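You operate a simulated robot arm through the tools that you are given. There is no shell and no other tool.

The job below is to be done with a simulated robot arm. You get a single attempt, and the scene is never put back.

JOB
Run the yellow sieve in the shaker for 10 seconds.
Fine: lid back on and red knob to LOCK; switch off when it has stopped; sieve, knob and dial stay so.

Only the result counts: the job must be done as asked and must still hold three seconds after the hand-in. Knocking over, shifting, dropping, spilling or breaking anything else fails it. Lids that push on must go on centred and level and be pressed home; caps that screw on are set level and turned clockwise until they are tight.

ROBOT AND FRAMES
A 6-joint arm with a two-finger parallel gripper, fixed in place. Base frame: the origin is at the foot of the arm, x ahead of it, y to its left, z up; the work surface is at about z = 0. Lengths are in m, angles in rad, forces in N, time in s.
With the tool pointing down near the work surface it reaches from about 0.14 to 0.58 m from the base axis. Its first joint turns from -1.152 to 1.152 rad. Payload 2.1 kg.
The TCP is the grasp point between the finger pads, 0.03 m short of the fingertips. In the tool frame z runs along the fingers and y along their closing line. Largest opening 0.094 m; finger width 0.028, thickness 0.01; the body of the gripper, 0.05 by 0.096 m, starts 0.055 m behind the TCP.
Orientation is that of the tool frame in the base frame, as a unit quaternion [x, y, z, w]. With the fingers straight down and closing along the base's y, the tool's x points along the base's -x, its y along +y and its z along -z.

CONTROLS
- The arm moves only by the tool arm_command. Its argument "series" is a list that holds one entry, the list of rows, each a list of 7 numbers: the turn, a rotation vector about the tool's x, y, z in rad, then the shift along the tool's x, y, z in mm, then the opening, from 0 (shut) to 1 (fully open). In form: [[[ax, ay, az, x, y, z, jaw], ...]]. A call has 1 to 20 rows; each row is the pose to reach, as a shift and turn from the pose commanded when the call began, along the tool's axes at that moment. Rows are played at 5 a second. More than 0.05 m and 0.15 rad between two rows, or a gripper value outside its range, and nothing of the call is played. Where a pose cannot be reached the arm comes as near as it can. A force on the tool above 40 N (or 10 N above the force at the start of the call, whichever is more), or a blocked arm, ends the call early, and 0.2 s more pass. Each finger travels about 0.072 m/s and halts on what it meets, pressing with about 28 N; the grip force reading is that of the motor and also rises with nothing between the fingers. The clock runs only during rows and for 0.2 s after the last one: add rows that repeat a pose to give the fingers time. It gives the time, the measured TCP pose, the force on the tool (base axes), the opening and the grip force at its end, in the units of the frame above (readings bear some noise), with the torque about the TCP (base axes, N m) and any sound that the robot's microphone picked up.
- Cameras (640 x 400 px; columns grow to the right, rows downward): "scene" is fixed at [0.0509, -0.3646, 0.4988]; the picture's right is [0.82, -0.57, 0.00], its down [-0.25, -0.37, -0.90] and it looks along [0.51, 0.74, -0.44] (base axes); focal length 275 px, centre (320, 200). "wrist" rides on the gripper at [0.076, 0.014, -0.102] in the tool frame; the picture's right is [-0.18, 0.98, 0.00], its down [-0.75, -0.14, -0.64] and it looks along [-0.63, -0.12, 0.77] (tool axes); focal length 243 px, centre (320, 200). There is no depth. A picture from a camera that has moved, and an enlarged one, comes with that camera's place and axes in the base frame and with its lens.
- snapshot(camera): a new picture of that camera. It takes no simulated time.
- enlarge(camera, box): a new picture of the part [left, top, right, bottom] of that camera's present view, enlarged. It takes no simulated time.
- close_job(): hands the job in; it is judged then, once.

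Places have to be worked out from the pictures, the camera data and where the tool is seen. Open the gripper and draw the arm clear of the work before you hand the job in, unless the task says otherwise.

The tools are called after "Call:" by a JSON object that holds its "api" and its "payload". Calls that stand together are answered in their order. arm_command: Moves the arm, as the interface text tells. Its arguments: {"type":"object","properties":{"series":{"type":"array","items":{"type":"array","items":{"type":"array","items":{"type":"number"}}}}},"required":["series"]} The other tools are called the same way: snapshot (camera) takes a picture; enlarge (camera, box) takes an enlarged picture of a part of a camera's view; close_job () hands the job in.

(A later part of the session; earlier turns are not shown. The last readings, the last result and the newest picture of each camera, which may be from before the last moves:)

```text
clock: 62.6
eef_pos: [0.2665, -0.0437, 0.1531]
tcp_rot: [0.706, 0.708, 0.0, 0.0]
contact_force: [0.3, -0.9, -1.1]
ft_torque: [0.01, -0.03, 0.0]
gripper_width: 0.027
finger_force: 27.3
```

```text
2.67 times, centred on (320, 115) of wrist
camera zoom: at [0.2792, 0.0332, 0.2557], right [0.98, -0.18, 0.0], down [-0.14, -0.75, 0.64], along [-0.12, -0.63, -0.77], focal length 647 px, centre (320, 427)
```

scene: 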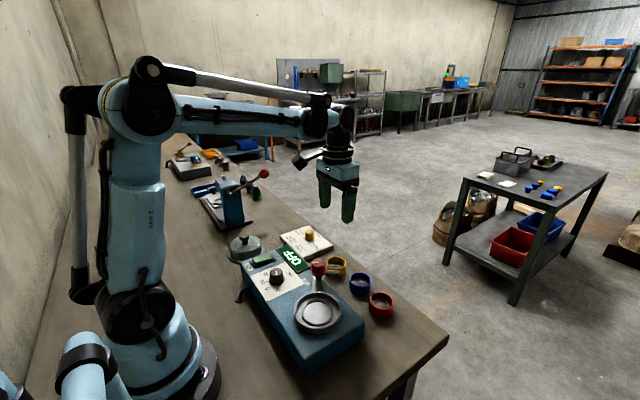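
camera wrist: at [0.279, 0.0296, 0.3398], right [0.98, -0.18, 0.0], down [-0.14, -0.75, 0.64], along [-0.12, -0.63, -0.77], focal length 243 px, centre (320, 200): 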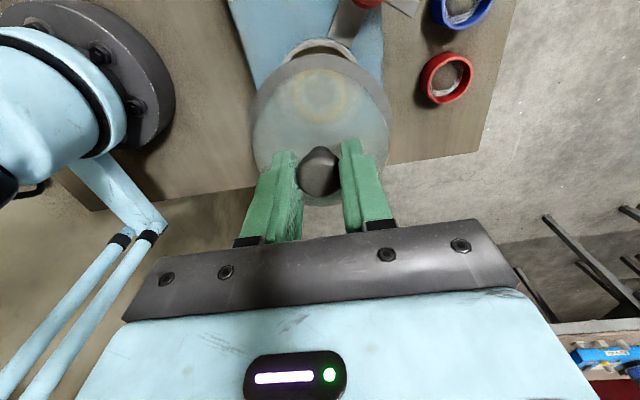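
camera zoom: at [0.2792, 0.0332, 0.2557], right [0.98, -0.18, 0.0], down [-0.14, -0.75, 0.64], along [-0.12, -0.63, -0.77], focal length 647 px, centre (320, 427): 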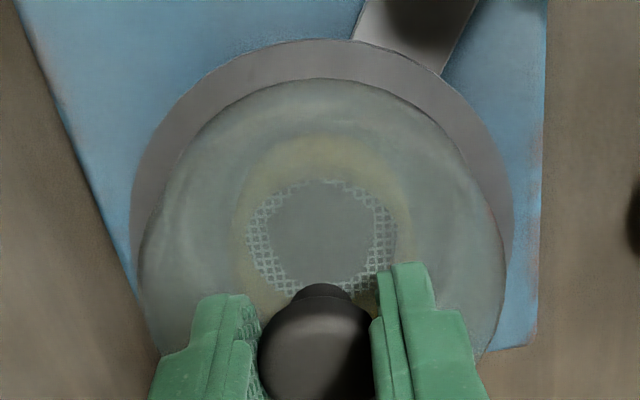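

Scene and wrist views now both show the lid concentric with the pan (within ~0.5 mm). I'll lower in small steps toward contact.

Call:
{"api": "arm_command", "payload": {"series": [[[0, 0, 0, 0, 0, 2, 0], [0, 0, 0, 0, 0, 4, 0], [0, 0, 0, 0, 0, 6, 0], [0, 0, 0, 0, 0, 8, 0], [0, 0, 0, 0, 0, 8, 0]]]}}

Call:
{"api": "enlarge", "payload": {"camera": "scene", "box": [285, 270, 355, 340]}}

Call:
{"api": "enlarge", "payload": {"camera": "wrist", "box": [230, 40, 410, 190]}}

```text
clock: 63.8
eef_pos: [0.2661, -0.0426, 0.1445]
tcp_rot: [0.707, 0.707, 0.0, 0.0]
contact_force: [-0.9, -0.1, -0.6]
ft_torque: [-0.02, -0.03, -0.01]
gripper_width: 0.0271
finger_force: 28.4
```

```text
5.71 times, centred on (320, 305) of scene
camera zoom: at [0.0509, -0.3646, 0.4988], right [0.82, -0.57, 0.0], down [-0.25, -0.37, -0.9], along [0.51, 0.74, -0.44], focal length 1573 px, centre (320, -400)
```

zoom: 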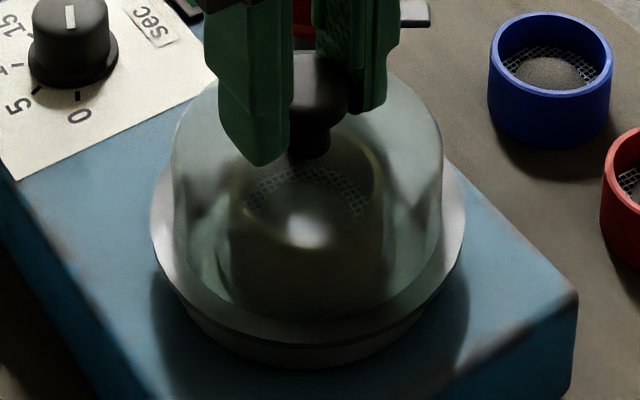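

```text
2.67 times, centred on (320, 115) of wrist
camera zoom: at [0.2797, 0.0332, 0.2471], right [0.98, -0.18, 0.0], down [-0.14, -0.75, 0.64], along [-0.12, -0.63, -0.77], focal length 647 px, centre (320, 427)
```

zoom: 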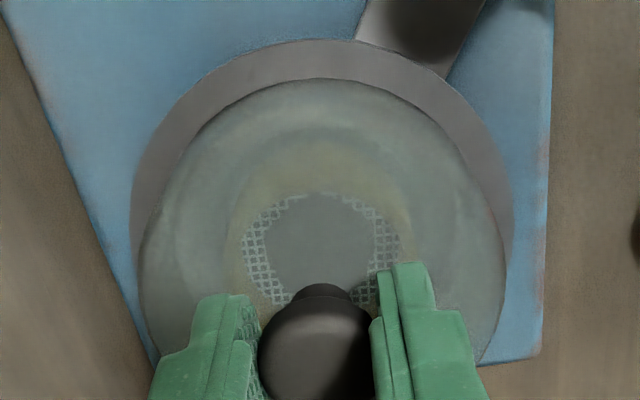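

Offset is under 1 mm; I'll nudge +0.6 mm in y and continue down 1 mm at a time until the force rises.

Call:
{"api": "arm_command", "payload": {"series": [[[0, 0, 0, 0.6, -0.3, 0, 0], [0, 0, 0, 0.6, -0.3, 1, 0], [0, 0, 0, 0.6, -0.3, 2, 0], [0, 0, 0, 0.6, -0.3, 3, 0], [0, 0, 0, 0.6, -0.3, 3, 0]]]}}

```text
clock: 65.0
eef_pos: [0.265, -0.0425, 0.1427]
tcp_rot: [0.707, 0.707, 0.0, -0.001]
contact_force: [-5.4, -1.3, 10.6]
ft_torque: [-0.02, 0.09, -0.03]
gripper_width: 0.0272
finger_force: 27.5
heard: snap
```

A snap was heard with 10.6 N of push: the lid has clicked on. I'll inspect it for level and centring before pressing further.

Call:
{"api": "enlarge", "payload": {"camera": "scene", "box": [285, 270, 355, 340]}}

Call:
{"api": "enlarge", "payload": {"camera": "wrist", "box": [230, 40, 410, 190]}}

```text
5.71 times, centred on (320, 305) of scene
camera zoom: at [0.0509, -0.3646, 0.4988], right [0.82, -0.57, 0.0], down [-0.25, -0.37, -0.9], along [0.51, 0.74, -0.44], focal length 1573 px, centre (320, -400)
```

zoom: 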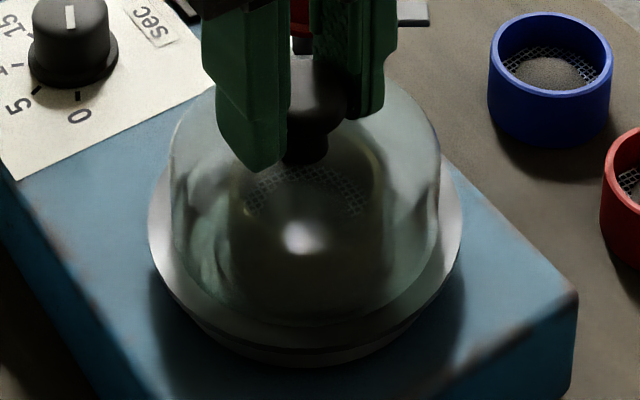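

```text
2.67 times, centred on (320, 115) of wrist
camera zoom: at [0.2791, 0.0336, 0.2449], right [0.98, -0.18, 0.0], down [-0.14, -0.75, 0.64], along [-0.12, -0.63, -0.77], focal length 647 px, centre (320, 427)
```

zoom: 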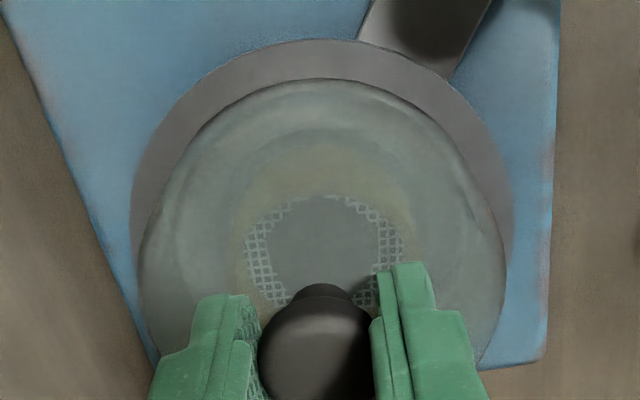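

The lid is centred on the pan. I'll press another 1.2 mm to make sure it is fully home and read the force.

Call:
{"api": "arm_command", "payload": {"series": [[[0, 0, 0, 0, 0, 0.6, 0], [0, 0, 0, 0, 0, 1.2, 0], [0, 0, 0, 0, 0, 1.2, 0]]]}}

```text
clock: 65.8
eef_pos: [0.2664, -0.042, 0.14]
tcp_rot: [0.707, 0.708, -0.001, -0.001]
contact_force: [-16.1, -1.8, 32.8]
ft_torque: [-0.12, 0.32, -0.06]
gripper_width: 0.0274
finger_force: 28.2
```

33 N with no further travel: the lid is home. I'll relieve the push and open the jaws.

Call:
{"api": "arm_command", "payload": {"series": [[[0, 0, 0, 0, 0, -1, 0], [0, 0, 0, 0, 0, -1.6, 0], [0, 0, 0, 0, 0, -1.6, 0], [0, 0, 0, 0, 0, -1.6, 0.4], [0, 0, 0, 0, 0, -1.6, 0.6], [0, 0, 0, 0, 0, -1.6, 0.6], [0, 0, 0, 0, 0, -1.6, 0.6]]]}}

Call:
{"api": "enlarge", "payload": {"camera": "scene", "box": [285, 265, 355, 335]}}

```text
clock: 67.4
eef_pos: [0.2643, -0.0428, 0.1412]
tcp_rot: [0.708, 0.707, 0.0, 0.001]
contact_force: [-0.4, 0.7, -0.2]
ft_torque: [0.0, 0.01, 0.01]
gripper_width: 0.0565
finger_force: 0.0
```

```text
5.71 times, centred on (320, 300) of scene
camera zoom: at [0.0509, -0.3646, 0.4988], right [0.82, -0.57, 0.0], down [-0.25, -0.37, -0.9], along [0.51, 0.74, -0.44], focal length 1573 px, centre (320, -371)
```

zoom: 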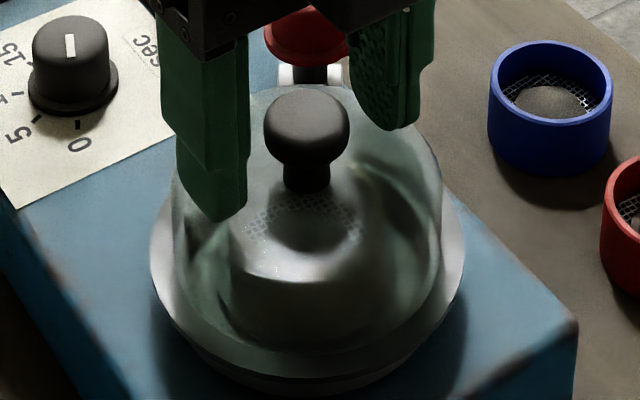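

Released. I'll rise clear and compare the lid with the very first pictures.

Call:
{"api": "arm_command", "payload": {"series": [[[0, 0, 0, 0, 0, -5, 0.6], [0, 0, 0, 0, 0, -20, 0.6], [0, 0, 0, 0, 0, -45, 0.6], [0, 0, 0, 0, 0, -75, 0.6], [0, 0, 0, 0, 0, -90, 0.6], [0, 0, 0, 0, 0, -90, 0.6]]]}}

Call:
{"api": "enlarge", "payload": {"camera": "scene", "box": [280, 285, 360, 335]}}

Call:
{"api": "enlarge", "payload": {"camera": "scene", "box": [280, 240, 370, 340]}}

Call:
{"api": "snapshot", "payload": {"camera": "wrist"}}

```text
clock: 68.8
eef_pos: [0.267, -0.0407, 0.2335]
tcp_rot: [0.707, 0.707, 0.0, 0.0]
contact_force: [0.5, -0.7, -0.1]
ft_torque: [0.01, 0.0, 0.01]
gripper_width: 0.0565
finger_force: 0.1
```

```text
8.00 times, centred on (320, 310) of scene
camera zoom: at [0.0509, -0.3646, 0.4988], right [0.82, -0.57, 0.0], down [-0.25, -0.37, -0.9], along [0.51, 0.74, -0.44], focal length 2202 px, centre (320, -680)
```

zoom: 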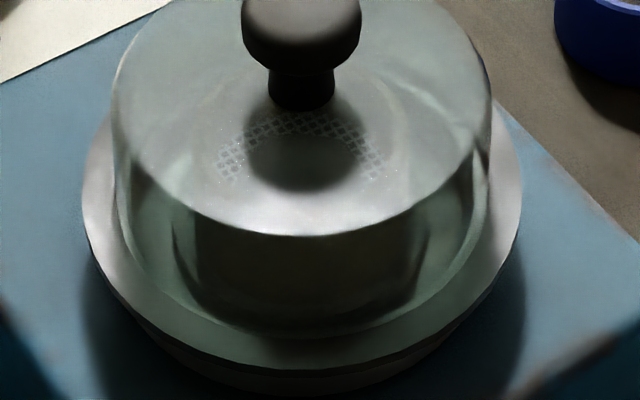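

```text
4.00 times, centred on (325, 290) of scene
camera zoom: at [0.0509, -0.3646, 0.4988], right [0.82, -0.57, 0.0], down [-0.25, -0.37, -0.9], along [0.51, 0.74, -0.44], focal length 1101 px, centre (300, -160)
```

zoom: 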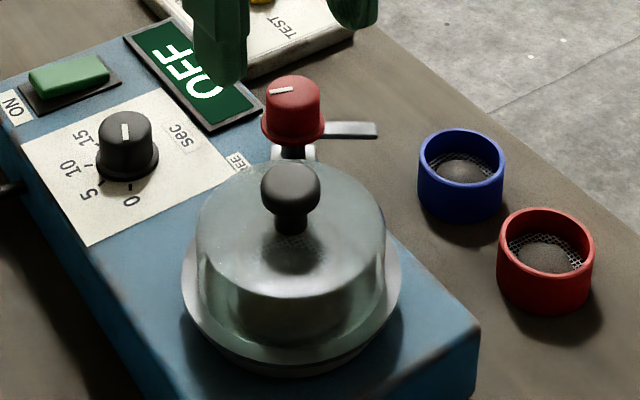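

```text
taken
camera wrist: at [0.281, 0.0348, 0.3365], right [0.98, -0.18, 0.0], down [-0.14, -0.75, 0.64], along [-0.12, -0.63, -0.77], focal length 243 px, centre (320, 200)
```

wrist: 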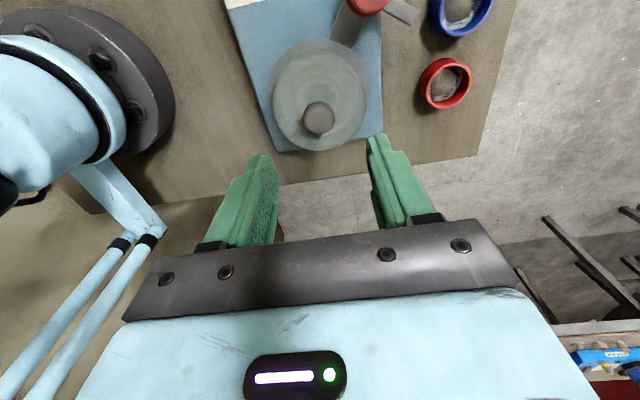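

The lid looks identical to its original seating. Next the red knob: I'll move above it (still yawed 90°) to measure its x position.

Call:
{"api": "arm_command", "payload": {"series": [[[0, 0, 0, 20, 13, 0, 0.6], [0, 0, 0, 45, 30, 5, 0.6], [0, 0, 0, 65, 43, 15, 0.6], [0, 0, 0, 77, 51, 30, 0.6], [0, 0, 0, 77, 51, 40, 0.6], [0, 0, 0, 77, 51, 40, 0.6]]]}}

Call:
{"api": "enlarge", "payload": {"camera": "wrist", "box": [220, 30, 420, 200]}}

```text
clock: 70.2
eef_pos: [0.3164, 0.034, 0.1925]
tcp_rot: [0.707, 0.708, 0.0, 0.0]
contact_force: [0.4, -0.1, 0.0]
ft_torque: [0.04, 0.0, 0.03]
gripper_width: 0.0564
finger_force: 0.1
```

```text
2.35 times, centred on (320, 115) of wrist
camera zoom: at [0.3308, 0.111, 0.2962], right [0.98, -0.18, 0.0], down [-0.14, -0.75, 0.64], along [-0.12, -0.63, -0.77], focal length 571 px, centre (320, 400)
```

zoom: 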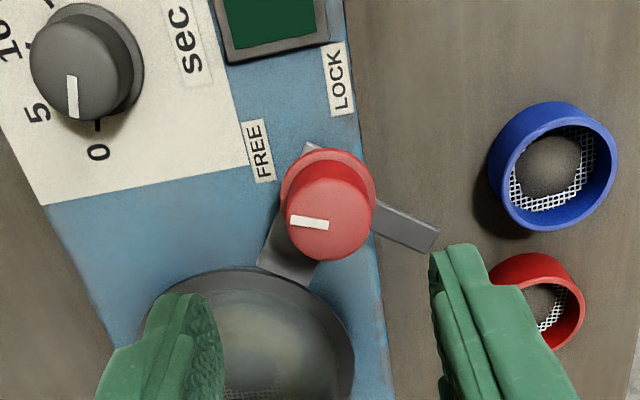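

The red knob's axis is ~3.4 mm further in x; FREE lies at azimuth ~154° and LOCK at ~74°, pointer now at ~157°, so the turn needed is roughly 80–90° clockwise. I'll yaw back to 0° over it to measure its y position.

Call:
{"api": "arm_command", "payload": {"series": [[[0, 0, -0.14, 0, 3.4, 0, 0.6], [0, 0, -0.28, 0, 3.4, 0, 0.6], [0, 0, -0.42, 0, 3.4, 0, 0.6], [0, 0, -0.56, 0, 3.4, 0, 0.6], [0, 0, -0.7, 0, 3.4, 0, 0.6], [0, 0, -0.84, 0, 3.4, 0, 0.6], [0, 0, -0.98, 0, 3.4, 0, 0.6], [0, 0, -1.12, 0, 3.4, 0, 0.6], [0, 0, -1.26, 0, 3.4, 0, 0.6], [0, 0, -1.4, 0, 3.4, 0, 0.6], [0, 0, -1.5, 0, 3.4, 0, 0.6], [0, 0, -1.5708, 0, 3.4, 0, 0.6], [0, 0, -1.5708, 0, 3.4, 0, 0.6]]]}}

Call:
{"api": "enlarge", "payload": {"camera": "wrist", "box": [220, 30, 420, 200]}}

Call:
{"api": "enlarge", "payload": {"camera": "scene", "box": [280, 210, 370, 290]}}

```text
clock: 73.0
eef_pos: [0.32, 0.0339, 0.1932]
tcp_rot: [0.001, 1.0, 0.0, 0.0]
contact_force: [-0.8, 0.7, 0.9]
ft_torque: [-0.01, -0.02, -0.02]
gripper_width: 0.0564
finger_force: 0.0
```

```text
2.35 times, centred on (320, 115) of wrist
camera zoom: at [0.2436, 0.0482, 0.2947], right [0.18, 0.98, 0.0], down [0.75, -0.14, 0.64], along [0.63, -0.12, -0.77], focal length 571 px, centre (320, 400)
```

zoom: 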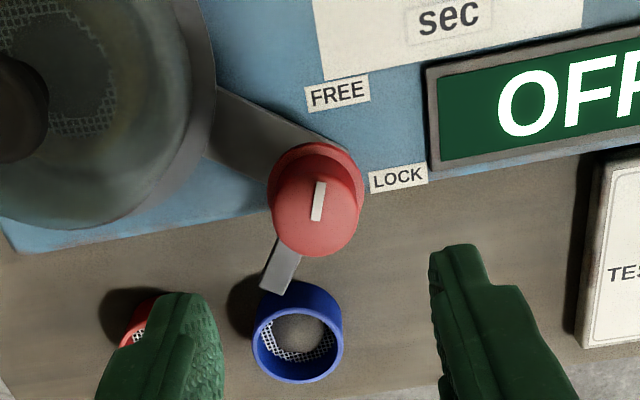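

```text
5.00 times, centred on (325, 250) of scene
camera zoom: at [0.0509, -0.3646, 0.4988], right [0.82, -0.57, 0.0], down [-0.25, -0.37, -0.9], along [0.51, 0.74, -0.44], focal length 1376 px, centre (295, -50)
```

zoom: 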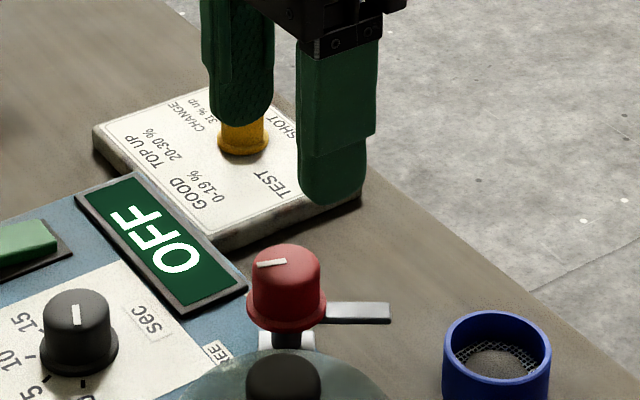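

The knob axis comes out at about (0.319, 0.032), cap top z≈0.107 and skirt top ≈0.086. I'll centre on it and descend to TCP z ≈ 0.128 first, for a check.

Call:
{"api": "arm_command", "payload": {"series": [[[0, 0, 0, 0.3, -1.4, 15, 0.6], [0, 0, 0, 0.3, -1.4, 35, 0.6], [0, 0, 0, 0.3, -1.4, 52, 0.6], [0, 0, 0, 0.3, -1.4, 64, 0.6], [0, 0, 0, 0.3, -1.4, 64, 0.6]]]}}

Call:
{"api": "enlarge", "payload": {"camera": "wrist", "box": [220, 60, 420, 230]}}

Call:
{"api": "enlarge", "payload": {"camera": "scene", "box": [280, 220, 370, 300]}}

```text
clock: 74.2
eef_pos: [0.3186, 0.0319, 0.1281]
tcp_rot: [0.0, 1.0, 0.0, 0.0]
contact_force: [-0.4, 0.0, 0.0]
ft_torque: [-0.02, 0.05, -0.02]
gripper_width: 0.0567
finger_force: 0.0
```

```text
2.35 times, centred on (320, 145) of wrist
camera zoom: at [0.242, 0.0468, 0.2304], right [0.18, 0.98, 0.0], down [0.75, -0.14, 0.64], along [0.63, -0.12, -0.77], focal length 571 px, centre (320, 329)
```

zoom: 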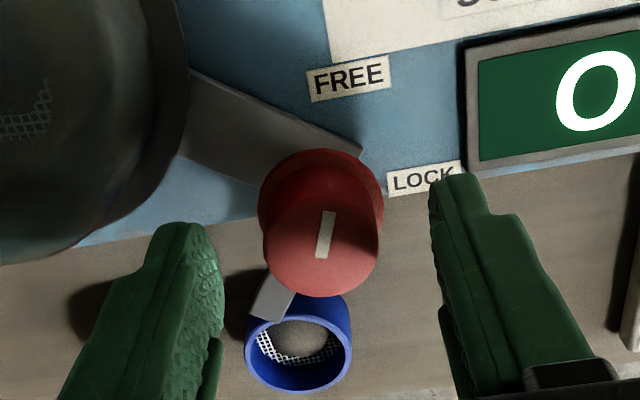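

```text
5.00 times, centred on (325, 260) of scene
camera zoom: at [0.0509, -0.3646, 0.4988], right [0.82, -0.57, 0.0], down [-0.25, -0.37, -0.9], along [0.51, 0.74, -0.44], focal length 1376 px, centre (295, -100)
```

zoom: 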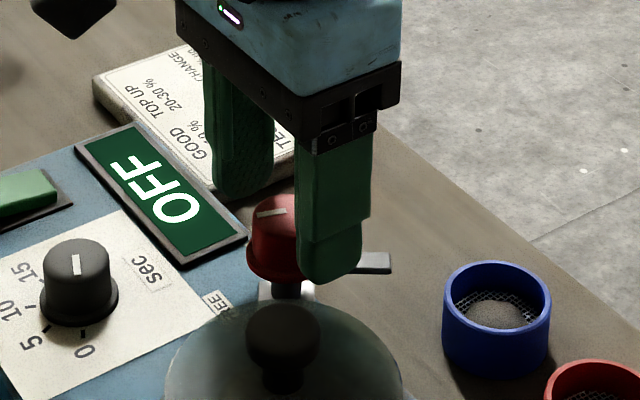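

Centred within 0.3 mm. I'll go down the last 9 mm (tips at z≈0.09, just above the skirt) and close on the cap.

Call:
{"api": "arm_command", "payload": {"series": [[[0, 0, 0, 0, 0.2, 4, 0.6], [0, 0, 0, 0, 0.2, 9, 0.6], [0, 0, 0, 0, 0.2, 9, 0.6], [0, 0, 0, 0, 0.2, 9, 0.4], [0, 0, 0, 0, 0.2, 9, 0.3], [0, 0, 0, 0, 0.2, 9, 0.2], [0, 0, 0, 0, 0.2, 9, 0.2]]]}}

Call:
{"api": "enlarge", "payload": {"camera": "wrist", "box": [220, 60, 420, 230]}}

Call:
{"api": "enlarge", "payload": {"camera": "scene", "box": [280, 220, 370, 300]}}

```text
clock: 75.8
eef_pos: [0.3198, 0.0319, 0.1183]
tcp_rot: [0.0, 1.0, 0.0, 0.0]
contact_force: [1.4, 1.5, -6.2]
ft_torque: [0.07, -0.01, 0.0]
gripper_width: 0.029
finger_force: 45.5
```

```text
2.35 times, centred on (320, 145) of wrist
camera zoom: at [0.2425, 0.0462, 0.2213], right [0.18, 0.98, 0.0], down [0.75, -0.14, 0.64], along [0.63, -0.12, -0.77], focal length 571 px, centre (320, 329)
```

zoom: 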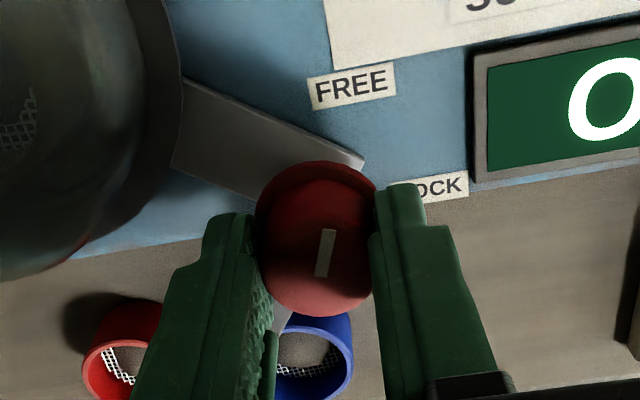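

```text
5.00 times, centred on (325, 260) of scene
camera zoom: at [0.051, -0.3646, 0.4988], right [0.82, -0.57, 0.0], down [-0.25, -0.37, -0.9], along [0.51, 0.74, -0.44], focal length 1376 px, centre (295, -100)
```

zoom: 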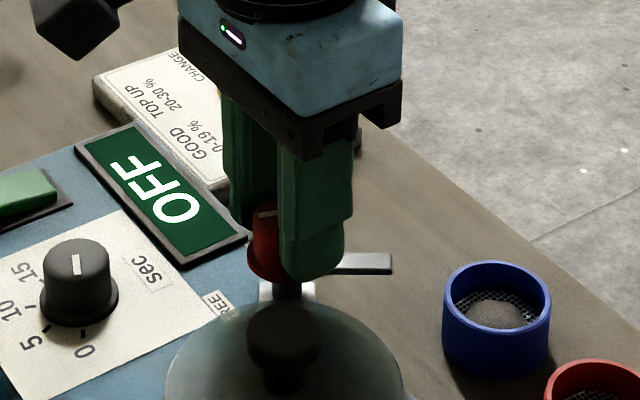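

The red cap is gripped (29 mm). I'll start the clockwise turn by 0.7 rad and check torque and pointer.

Call:
{"api": "arm_command", "payload": {"series": [[[0, 0, 0.08, 0, 0, 0, 0.2], [0, 0, 0.17, 0, 0, 0, 0.2], [0, 0, 0.26, 0, 0, 0, 0.2], [0, 0, 0.35, 0, 0, 0, 0.2], [0, 0, 0.44, 0, 0, 0, 0.2], [0, 0, 0.53, 0, 0, 0, 0.2], [0, 0, 0.62, 0, 0, 0, 0.2], [0, 0, 0.7, 0, 0, 0, 0.2], [0, 0, 0.7, 0, 0, 0, 0.2]]]}}

Call:
{"api": "enlarge", "payload": {"camera": "scene", "box": [280, 220, 370, 300]}}

Call:
{"api": "enlarge", "payload": {"camera": "wrist", "box": [220, 60, 420, 230]}}

```text
clock: 77.8
eef_pos: [0.3188, 0.0328, 0.12]
tcp_rot: [0.344, 0.939, -0.001, -0.001]
contact_force: [-10.3, -1.4, -14.8]
ft_torque: [-0.06, 0.36, -0.01]
gripper_width: 0.0288
finger_force: 45.4
```

```text
5.00 times, centred on (325, 260) of scene
camera zoom: at [0.051, -0.3646, 0.4988], right [0.82, -0.57, 0.0], down [-0.25, -0.37, -0.9], along [0.51, 0.74, -0.44], focal length 1376 px, centre (295, -100)
```

zoom: 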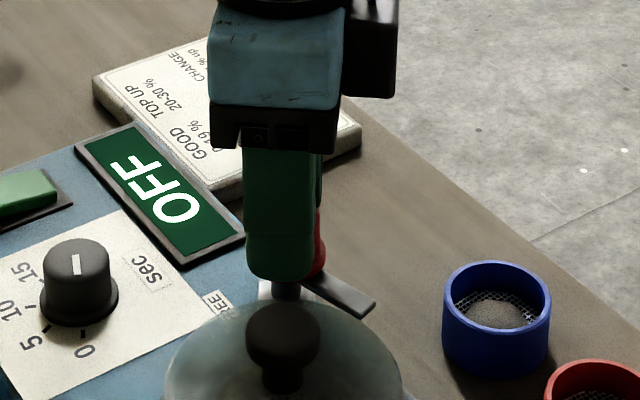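

```text
2.35 times, centred on (320, 145) of wrist
camera zoom: at [0.2702, 0.0929, 0.2224], right [0.78, 0.63, 0.0], down [0.49, -0.59, 0.64], along [0.4, -0.5, -0.77], focal length 571 px, centre (320, 329)
```

zoom: 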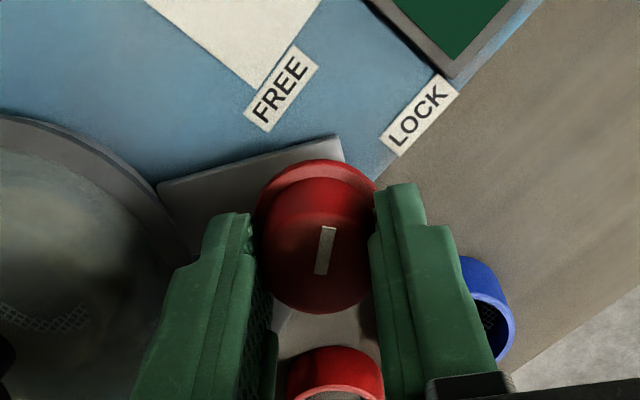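

The knob is turning with the hand; the pointer still needs about 45° to reach LOCK. I'll turn 0.7 rad more and then look again.

Call:
{"api": "arm_command", "payload": {"series": [[[0, 0, 0.08, 0, 0, 0, 0.2], [0, 0, 0.17, 0, 0, 0, 0.2], [0, 0, 0.26, 0, 0, 0, 0.2], [0, 0, 0.35, 0, 0, 0, 0.2], [0, 0, 0.44, 0, 0, 0, 0.2], [0, 0, 0.53, 0, 0, 0, 0.2], [0, 0, 0.62, 0, 0, 0, 0.2], [0, 0, 0.7, 0, 0, 0, 0.2], [0, 0, 0.7, 0, 0, 0, 0.2]]]}}

Call:
{"api": "enlarge", "payload": {"camera": "scene", "box": [280, 220, 370, 300]}}

Call:
{"api": "enlarge", "payload": {"camera": "wrist", "box": [220, 60, 420, 230]}}

```text
clock: 79.6
eef_pos: [0.3187, 0.0327, 0.1198]
tcp_rot: [0.64, 0.768, -0.001, 0.0]
contact_force: [-1.8, -0.4, 6.0]
ft_torque: [0.02, 0.01, -0.04]
gripper_width: 0.0289
finger_force: 45.1
stopped in row 9: the force on the tool passed its limit at 42 N (the readings are from after the stop); the commanded pose is now the measured one
```

```text
5.00 times, centred on (325, 260) of scene
camera zoom: at [0.0509, -0.3646, 0.4988], right [0.82, -0.57, 0.0], down [-0.25, -0.37, -0.9], along [0.51, 0.74, -0.44], focal length 1376 px, centre (295, -100)
```

zoom: 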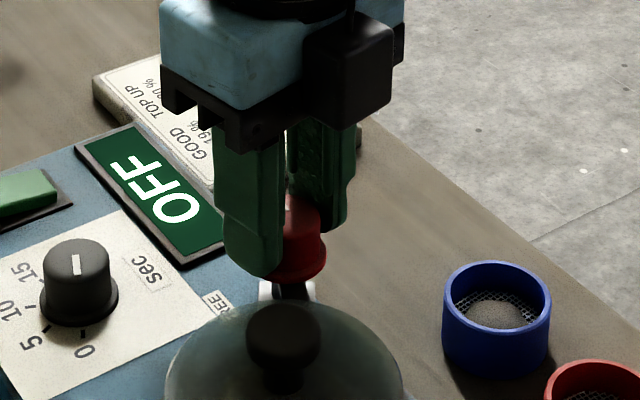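

```text
2.35 times, centred on (320, 145) of wrist
camera zoom: at [0.3195, 0.1101, 0.2222], right [1.0, 0.0, 0.0], down [0.0, -0.77, 0.64], along [0.0, -0.64, -0.77], focal length 571 px, centre (320, 329)
```

zoom: 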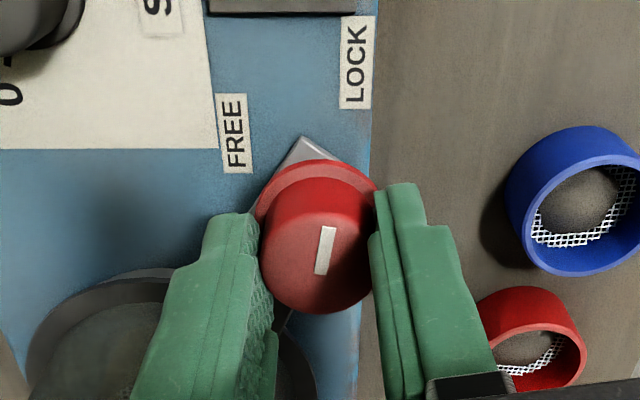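

The call stopped on lateral force build-up (a slight off-axis grip), after turning to ~80°; the pointer still appears ~7–10° short of LOCK. I'll continue in small steps, watching the torque.

Call:
{"api": "arm_command", "payload": {"series": [[[0, 0, 0.04, 0, 0, 0, 0.2], [0, 0, 0.08, 0, 0, 0, 0.2], [0, 0, 0.08, 0, 0, 0, 0.2]]]}}

Call:
{"api": "enlarge", "payload": {"camera": "wrist", "box": [220, 60, 420, 230]}}

```text
clock: 80.4
eef_pos: [0.3194, 0.0328, 0.1185]
tcp_rot: [0.67, 0.742, -0.001, -0.002]
contact_force: [-5.4, 1.1, 22.4]
ft_torque: [0.03, 0.18, 0.02]
gripper_width: 0.0291
finger_force: 45.5
```

```text
2.35 times, centred on (320, 145) of wrist
camera zoom: at [0.326, 0.1098, 0.2222], right [1.0, -0.08, 0.0], down [-0.06, -0.76, 0.64], along [-0.06, -0.64, -0.77], focal length 571 px, centre (320, 329)
```

zoom: 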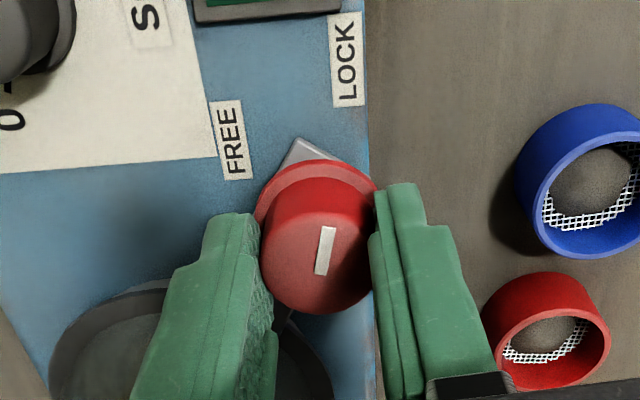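

Pointer is within ~3° of the LOCK label, no stop torque yet. I'll relieve 0.8 mm upward and turn 0.1 rad more, feeling for the end stop.

Call:
{"api": "arm_command", "payload": {"series": [[[0, 0, 0.0, 0, 0, -0.8, 0.2], [0, 0, 0.05, 0, 0, -0.8, 0.2], [0, 0, 0.1, 0, 0, -0.8, 0.2], [0, 0, 0.1, 0, 0, -0.8, 0.2]]]}}

Call:
{"api": "enlarge", "payload": {"camera": "wrist", "box": [220, 60, 420, 230]}}

```text
clock: 81.4
eef_pos: [0.3199, 0.0327, 0.1214]
tcp_rot: [0.707, 0.707, -0.001, -0.001]
contact_force: [-3.3, 1.1, -33.5]
ft_torque: [0.07, 0.08, 0.0]
gripper_width: 0.0292
finger_force: 44.4
```

```text
2.35 times, centred on (320, 145) of wrist
camera zoom: at [0.3336, 0.1084, 0.223], right [0.98, -0.18, 0.0], down [-0.14, -0.75, 0.64], along [-0.12, -0.63, -0.77], focal length 571 px, centre (320, 329)
```

zoom: 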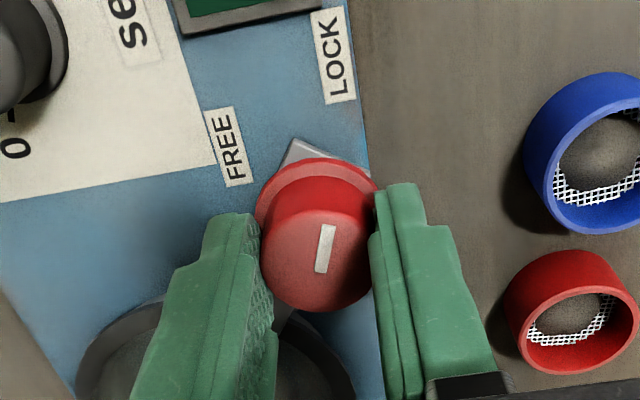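

Turned 90° in total; the pointer now lines up with LOCK. I'll relieve the vertical pull (0.45 mm), open the jaws and rise to verify.

Call:
{"api": "arm_command", "payload": {"series": [[[0, 0, 0, 0, 0, 0.45, 0.2], [0, 0, 0, 0, 0, 0.45, 0.2]]]}}

```text
clock: 82.0
eef_pos: [0.3191, 0.0314, 0.1199]
tcp_rot: [0.707, 0.708, -0.002, -0.001]
contact_force: [-7.4, 3.4, 7.9]
ft_torque: [-0.13, 0.25, 0.02]
gripper_width: 0.0289
finger_force: 45.0
```

Forces are small now (8 N). I'll open and rise straight up.

Call:
{"api": "arm_command", "payload": {"series": [[[0, 0, 0, 0, 0, 0, 0.4], [0, 0, 0, 0, 0, 0, 0.6], [0, 0, 0, 0, 0, 0, 0.6], [0, 0, 0, 0, 0, -10, 0.6], [0, 0, 0, 0, 0, -30, 0.6], [0, 0, 0, 0, 0, -60, 0.6], [0, 0, 0, 0, 0, -75, 0.6], [0, 0, 0, 0, 0, -75, 0.6]]]}}

Call:
{"api": "enlarge", "payload": {"camera": "wrist", "box": [220, 30, 420, 200]}}

Call:
{"api": "enlarge", "payload": {"camera": "scene", "box": [280, 240, 370, 320]}}

```text
clock: 83.8
eef_pos: [0.3189, 0.0319, 0.193]
tcp_rot: [0.706, 0.708, -0.001, -0.001]
contact_force: [-1.5, 0.6, -0.2]
ft_torque: [0.03, -0.02, 0.02]
gripper_width: 0.0563
finger_force: 0.1
```

```text
2.35 times, centred on (320, 115) of wrist
camera zoom: at [0.3337, 0.1084, 0.2964], right [0.98, -0.18, 0.0], down [-0.14, -0.75, 0.64], along [-0.12, -0.63, -0.77], focal length 571 px, centre (320, 400)
```

zoom: 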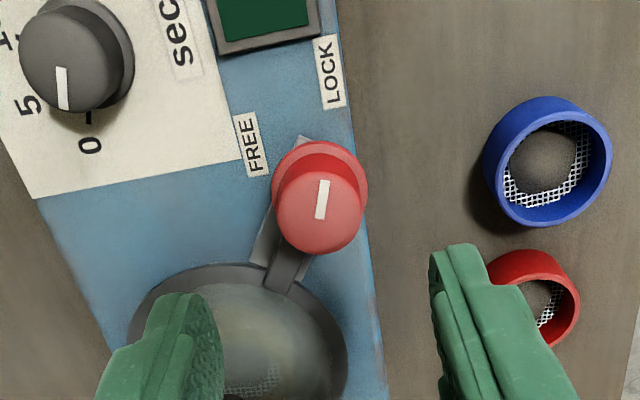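

```text
5.00 times, centred on (325, 280) of scene
camera zoom: at [0.0509, -0.3646, 0.4988], right [0.82, -0.57, 0.0], down [-0.25, -0.37, -0.9], along [0.51, 0.74, -0.44], focal length 1376 px, centre (295, -200)
```

zoom: 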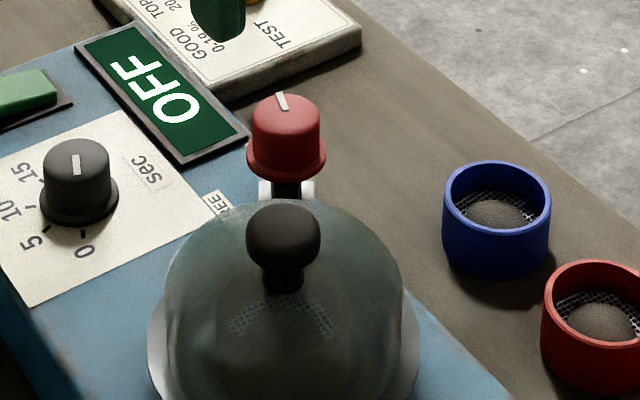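

The lever now reaches over the lid's flange. I'll zoom to compare the pointer with the LOCK label and the lever with the arm plate.

Call:
{"api": "enlarge", "payload": {"camera": "wrist", "box": [280, 40, 360, 160]}}

Call:
{"api": "enlarge", "payload": {"camera": "scene", "box": [300, 250, 345, 290]}}

```text
3.33 times, centred on (320, 100) of wrist
camera zoom: at [0.3337, 0.1084, 0.2964], right [0.98, -0.18, 0.0], down [-0.14, -0.75, 0.64], along [-0.12, -0.63, -0.77], focal length 809 px, centre (320, 533)
```

zoom: 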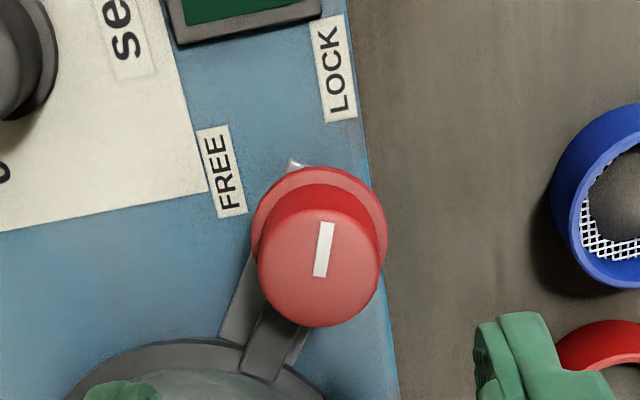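

```text
10.00 times, centred on (322, 270) of scene
camera zoom: at [0.0509, -0.3646, 0.4988], right [0.82, -0.57, 0.0], down [-0.25, -0.37, -0.9], along [0.51, 0.74, -0.44], focal length 2752 px, centre (295, -500)
```

zoom: 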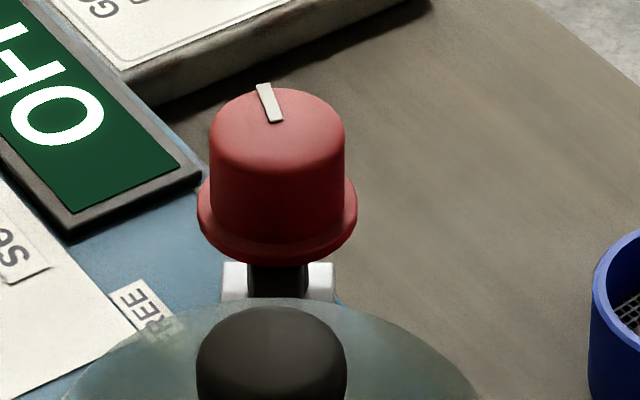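

The lever lies squarely over the arm plate and lid flange, and the pointer is at LOCK (travel exactly 90° from FREE). Next the dial: its axis is about (0.240, 0.088), with tick marks ~46° apart, so 0→10 is roughly 92°. I'll move above it and return to yaw 0.

Call:
{"api": "arm_command", "payload": {"series": [[[0, 0, -0.14, 5, -7, 0, 0.6], [0, 0, -0.28, 10, -14, 0, 0.6], [0, 0, -0.42, 15, -21, 0, 0.6], [0, 0, -0.56, 20, -28, 0, 0.6], [0, 0, -0.7, 25, -35, 0, 0.6], [0, 0, -0.84, 30, -42, 0, 0.6], [0, 0, -0.98, 35, -49, 0, 0.6], [0, 0, -1.12, 40, -56, 0, 0.6], [0, 0, -1.26, 45, -63, 0, 0.6], [0, 0, -1.4, 50, -70, 0, 0.6], [0, 0, -1.5, 54, -76, 0, 0.6], [0, 0, -1.5708, 56, -79, 0, 0.6], [0, 0, -1.5708, 56, -79, 0, 0.6]]]}}

Call:
{"api": "enlarge", "payload": {"camera": "wrist", "box": [220, 10, 420, 180]}}

Call:
{"api": "snapshot", "payload": {"camera": "wrist"}}

```text
clock: 86.6
eef_pos: [0.2403, 0.0895, 0.1937]
tcp_rot: [-0.001, 1.0, 0.0, -0.001]
contact_force: [-0.1, 0.0, -0.2]
ft_torque: [-0.03, -0.03, 0.03]
gripper_width: 0.0565
finger_force: 0.1
```

```text
2.35 times, centred on (320, 95) of wrist
camera zoom: at [0.1638, 0.1029, 0.2975], right [0.18, 0.98, 0.0], down [0.76, -0.14, 0.64], along [0.63, -0.12, -0.77], focal length 571 px, centre (320, 447)
```

zoom: 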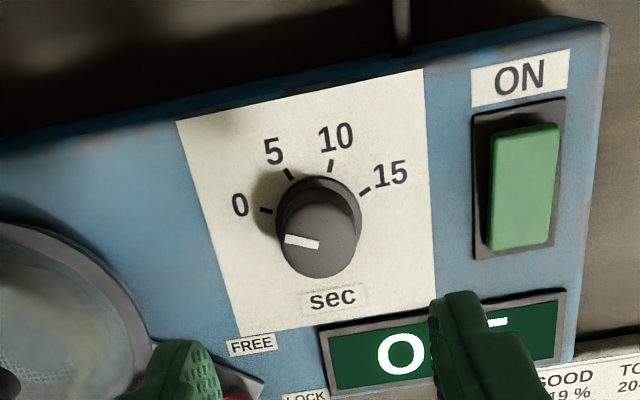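

```text
taken
camera wrist: at [0.1638, 0.1029, 0.2975], right [0.18, 0.98, 0.0], down [0.76, -0.14, 0.64], along [0.63, -0.12, -0.77], focal length 243 px, centre (320, 200)
```

wrist: 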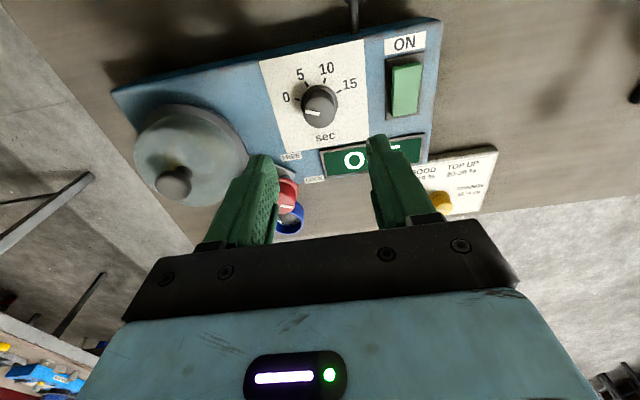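

The ticks give a dial axis ~2 mm further in x and 0.7 mm less in y than the TCP. I'll apply that and view from yaw 90° at lower height to pin down x before gripping.

Call:
{"api": "arm_command", "payload": {"series": [[[0, 0, 0.14, -2, -0.7, 10, 0.6], [0, 0, 0.28, -2, -0.7, 20, 0.6], [0, 0, 0.42, -2, -0.7, 30, 0.6], [0, 0, 0.56, -2, -0.7, 40, 0.6], [0, 0, 0.7, -2, -0.7, 45, 0.6], [0, 0, 0.84, -2, -0.7, 45, 0.6], [0, 0, 0.98, -2, -0.7, 45, 0.6], [0, 0, 1.12, -2, -0.7, 45, 0.6], [0, 0, 1.26, -2, -0.7, 45, 0.6], [0, 0, 1.4, -2, -0.7, 45, 0.6], [0, 0, 1.5, -2, -0.7, 45, 0.6], [0, 0, 1.5708, -2, -0.7, 45, 0.6], [0, 0, 1.5708, -2, -0.7, 45, 0.6]]]}}

Call:
{"api": "enlarge", "payload": {"camera": "wrist", "box": [220, 30, 420, 200]}}

```text
clock: 89.4
eef_pos: [0.241, 0.0883, 0.149]
tcp_rot: [0.707, 0.707, -0.002, 0.0]
contact_force: [0.3, 0.9, -0.2]
ft_torque: [-0.01, 0.02, -0.03]
gripper_width: 0.0562
finger_force: 0.1
```

```text
2.35 times, centred on (320, 115) of wrist
camera zoom: at [0.2565, 0.1641, 0.2523], right [0.98, -0.18, 0.0], down [-0.14, -0.75, 0.64], along [-0.12, -0.63, -0.77], focal length 571 px, centre (320, 400)
```

zoom: 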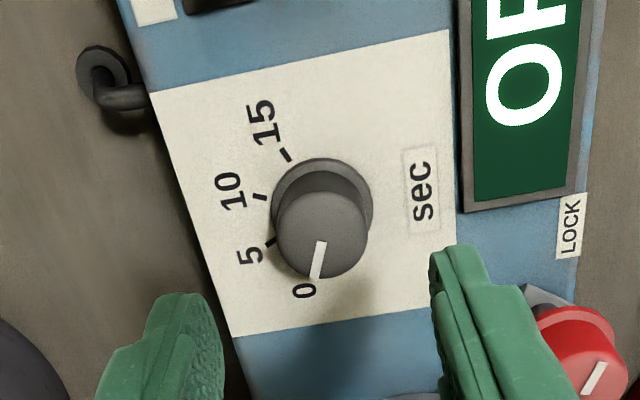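

The dial axis is within 0.6 mm of the TCP. I'll yaw back to 0 with that correction and descend to just above the dial.

Call:
{"api": "arm_command", "payload": {"series": [[[0, 0, -0.14, 0, 0.5, 0, 0.6], [0, 0, -0.28, 0, 0.5, 0, 0.6], [0, 0, -0.42, 0, 0.5, 0, 0.6], [0, 0, -0.56, 0, 0.5, 0, 0.6], [0, 0, -0.7, 0, 0.5, 0, 0.6], [0, 0, -0.84, 0, 0.5, 0, 0.6], [0, 0, -0.98, 0, 0.5, 0, 0.6], [0, 0, -1.12, 0, 0.5, 0, 0.6], [0, 0, -1.26, 0, 0.5, 0, 0.6], [0, 0, -1.4, 0, 0.5, 8, 0.6], [0, 0, -1.5, 0, 0.5, 20, 0.6], [0, 0, -1.5708, 0, 0.5, 32, 0.6], [0, 0, -1.5708, 0, 0.5, 32, 0.6]]]}}

Call:
{"api": "enlarge", "payload": {"camera": "wrist", "box": [220, 40, 420, 210]}}

Call:
{"api": "enlarge", "payload": {"camera": "scene", "box": [225, 230, 325, 310]}}

```text
clock: 92.2
eef_pos: [0.2428, 0.0912, 0.1186]
tcp_rot: [-0.002, 1.0, -0.001, -0.001]
contact_force: [-0.2, 1.1, 0.0]
ft_torque: [-0.03, -0.01, 0.0]
gripper_width: 0.0567
finger_force: 0.1
```

```text
2.35 times, centred on (320, 125) of wrist
camera zoom: at [0.1665, 0.1031, 0.2211], right [0.18, 0.98, 0.0], down [0.76, -0.14, 0.64], along [0.63, -0.12, -0.77], focal length 571 px, centre (320, 376)
```

zoom: 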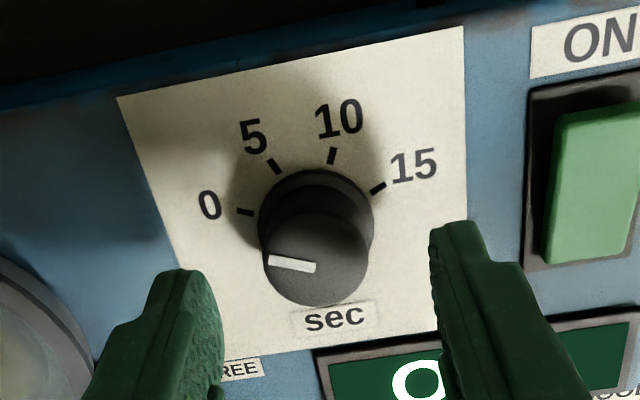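

```text
5.00 times, centred on (275, 270) of scene
camera zoom: at [0.0509, -0.3646, 0.4988], right [0.82, -0.57, 0.0], down [-0.25, -0.37, -0.9], along [0.51, 0.74, -0.44], focal length 1376 px, centre (545, -150)
```

zoom: 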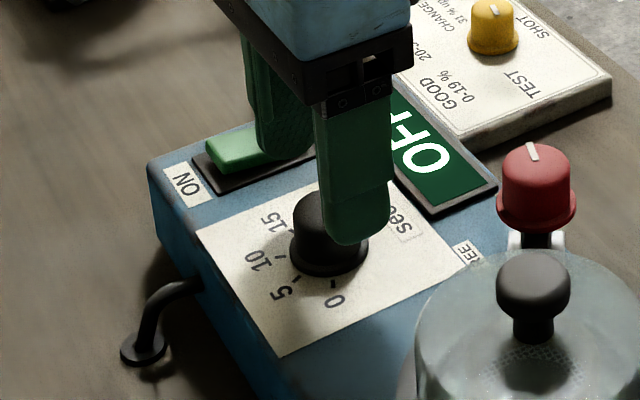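

The dial reads ~1.2 mm to the -y side of the grasp line now. I'll correct that, descend to TCP z ≈ 0.098 and close on the dial cap.

Call:
{"api": "arm_command", "payload": {"series": [[[0, 0, 0, 0.4, -1.2, 5, 0.6], [0, 0, 0, 0.4, -1.2, 12, 0.6], [0, 0, 0, 0.4, -1.2, 20, 0.6], [0, 0, 0, 0.4, -1.2, 20, 0.6]]]}}

Call:
{"api": "enlarge", "payload": {"camera": "wrist", "box": [220, 50, 420, 220]}}

Call:
{"api": "enlarge", "payload": {"camera": "scene", "box": [235, 240, 315, 300]}}

```text
clock: 93.2
eef_pos: [0.2439, 0.0878, 0.0992]
tcp_rot: [-0.001, 1.0, 0.0, -0.001]
contact_force: [0.4, 0.0, -0.4]
ft_torque: [0.05, 0.02, 0.02]
gripper_width: 0.0564
finger_force: 0.0
```

```text
2.35 times, centred on (320, 135) of wrist
camera zoom: at [0.1667, 0.1022, 0.2014], right [0.18, 0.98, 0.0], down [0.75, -0.14, 0.64], along [0.63, -0.12, -0.77], focal length 571 px, centre (320, 353)
```

zoom: 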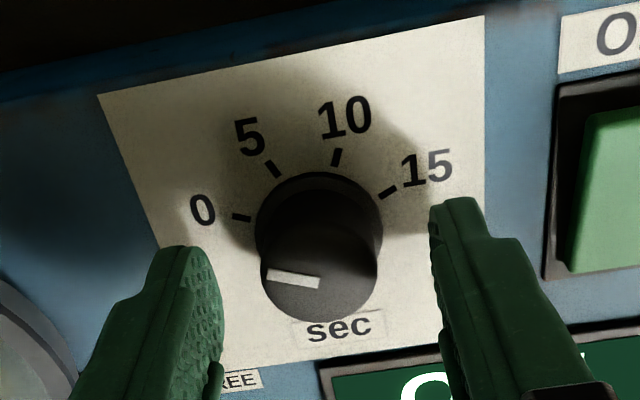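

```text
6.67 times, centred on (275, 270) of scene
camera zoom: at [0.0509, -0.3646, 0.4988], right [0.82, -0.57, 0.0], down [-0.25, -0.37, -0.9], along [0.51, 0.74, -0.44], focal length 1835 px, centre (620, -267)
```

zoom: 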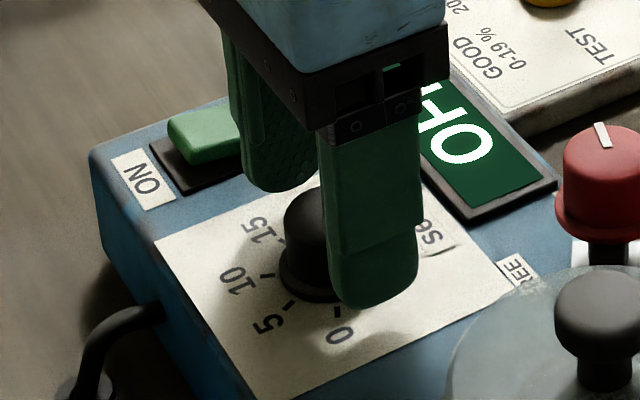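

Centred. I'll lower 2.5 mm more for overlap and close on the cap.

Call:
{"api": "arm_command", "payload": {"series": [[[0, 0, 0, 0, 0, 2.5, 0.6], [0, 0, 0, 0, 0, 2.5, 0.6], [0, 0, 0, 0, 0, 2.5, 0.4], [0, 0, 0, 0, 0, 2.5, 0.3], [0, 0, 0, 0, 0, 2.5, 0.2], [0, 0, 0, 0, 0, 2.5, 0.2]]]}}

Call:
{"api": "enlarge", "payload": {"camera": "wrist", "box": [220, 50, 420, 220]}}

```text
clock: 94.6
eef_pos: [0.242, 0.0876, 0.0961]
tcp_rot: [-0.001, 1.0, 0.001, -0.001]
contact_force: [0.8, 10.8, -5.1]
ft_torque: [0.27, 0.01, 0.03]
gripper_width: 0.0287
finger_force: 45.5
```

```text
2.35 times, centred on (320, 135) of wrist
camera zoom: at [0.1663, 0.1016, 0.1985], right [0.18, 0.98, 0.0], down [0.75, -0.14, 0.64], along [0.63, -0.12, -0.77], focal length 571 px, centre (320, 353)
```

zoom: 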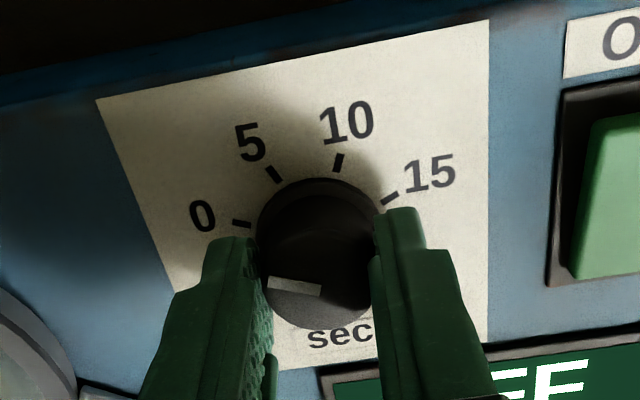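

The dial is gripped (28.7 mm) with a slight 11 N side load, which I'll relieve by 0.5 mm while beginning the clockwise turn (0.7 rad first).

Call:
{"api": "arm_command", "payload": {"series": [[[0, 0, 0.0, 0, 0.5, 0, 0.2], [0, 0, 0.1, 0, 0.5, 0, 0.2], [0, 0, 0.2, 0, 0.5, 0, 0.2], [0, 0, 0.3, 0, 0.5, 0, 0.2], [0, 0, 0.4, 0, 0.5, 0, 0.2], [0, 0, 0.5, 0, 0.5, 0, 0.2], [0, 0, 0.6, 0, 0.5, 0, 0.2], [0, 0, 0.7, 0, 0.5, 0, 0.2], [0, 0, 0.7, 0, 0.5, 0, 0.2]]]}}

Call:
{"api": "enlarge", "payload": {"camera": "wrist", "box": [220, 50, 420, 220]}}

```text
clock: 96.0
eef_pos: [0.242, 0.0888, 0.0954]
tcp_rot: [0.22, 0.975, 0.002, -0.002]
contact_force: [-0.4, 2.4, 2.1]
ft_torque: [-0.06, -0.16, 0.0]
gripper_width: 0.0291
finger_force: 45.4
stopped in row 6: the force on the tool passed its limit at 41 N (the readings are from after the stop); the commanded pose is now the measured one
```

```text
2.35 times, centred on (320, 135) of wrist
camera zoom: at [0.1801, 0.1329, 0.1986], right [0.59, 0.81, 0.0], down [0.62, -0.45, 0.64], along [0.52, -0.37, -0.77], focal length 571 px, centre (320, 353)
```

zoom: 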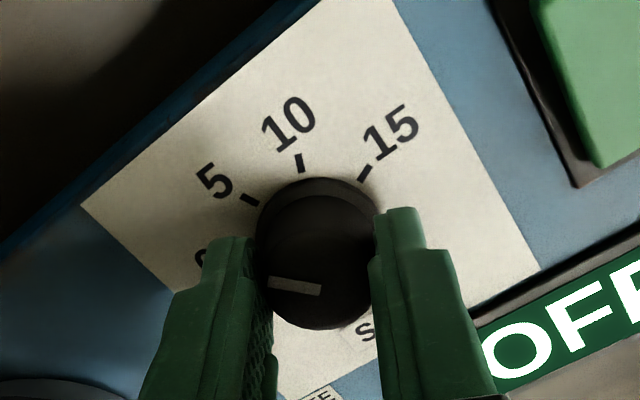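

The turn stopped at ~25° on force build-up (pose reset to measured, forces now small). I'll proceed in small increments and read the forces to compensate.

Call:
{"api": "arm_command", "payload": {"series": [[[0, 0, 0.06, 0, 0, 0, 0.2], [0, 0, 0.12, 0, 0, 0, 0.2], [0, 0, 0.18, 0, 0, 0, 0.2], [0, 0, 0.18, 0, 0, 0, 0.2]]]}}

```text
clock: 97.0
eef_pos: [0.2439, 0.0882, 0.0951]
tcp_rot: [0.307, 0.952, 0.002, -0.004]
contact_force: [-10.7, 8.4, 37.2]
ft_torque: [0.15, 0.19, -0.01]
gripper_width: 0.0289
finger_force: 45.5
```

The load is mostly vertical (37 N, tool pressing down). I'll ease up 0.5 mm and shift slightly, then continue turning.

Call:
{"api": "arm_command", "payload": {"series": [[[0, 0, 0.0, 0.4, 0, -0.5, 0.2], [0, 0, 0.06, 0.4, 0, -0.5, 0.2], [0, 0, 0.12, 0.4, 0, -0.5, 0.2], [0, 0, 0.12, 0.4, 0, -0.5, 0.2]]]}}

```text
clock: 98.0
eef_pos: [0.2434, 0.088, 0.0968]
tcp_rot: [0.363, 0.932, 0.003, -0.001]
contact_force: [0.9, 12.9, -32.0]
ft_torque: [0.26, -0.1, 0.0]
gripper_width: 0.0289
finger_force: 45.0
```

Vertical stiffness is high, so I'll come back down 0.23 mm, trim the side load and turn on.

Call:
{"api": "arm_command", "payload": {"series": [[[0, 0, 0.0, 0.25, 0.25, 0.23, 0.2], [0, 0, 0.06, 0.25, 0.25, 0.23, 0.2], [0, 0, 0.12, 0.25, 0.25, 0.23, 0.2], [0, 0, 0.12, 0.25, 0.25, 0.23, 0.2]]]}}

```text
clock: 99.0
eef_pos: [0.2431, 0.089, 0.0956]
tcp_rot: [0.419, 0.908, 0.0, -0.004]
contact_force: [-9.1, 9.7, 37.8]
ft_torque: [0.34, 0.35, 0.04]
gripper_width: 0.0292
finger_force: 44.5
```

I'll trim again (0.12 mm up, small lateral) and keep turning in 0.12 rad steps.

Call:
{"api": "arm_command", "payload": {"series": [[[0, 0, 0.0, 0.4, 0, -0.12, 0.2], [0, 0, 0.06, 0.4, 0, -0.16, 0.2], [0, 0, 0.12, 0.4, 0, -0.2, 0.2], [0, 0, 0.12, 0.4, 0, -0.2, 0.2]]]}}

```text
clock: 100.0
eef_pos: [0.2427, 0.0874, 0.0953]
tcp_rot: [0.473, 0.881, 0.001, 0.0]
contact_force: [13.6, -1.5, -14.0]
ft_torque: [-0.09, -0.47, 0.03]
gripper_width: 0.0289
finger_force: 45.3
```

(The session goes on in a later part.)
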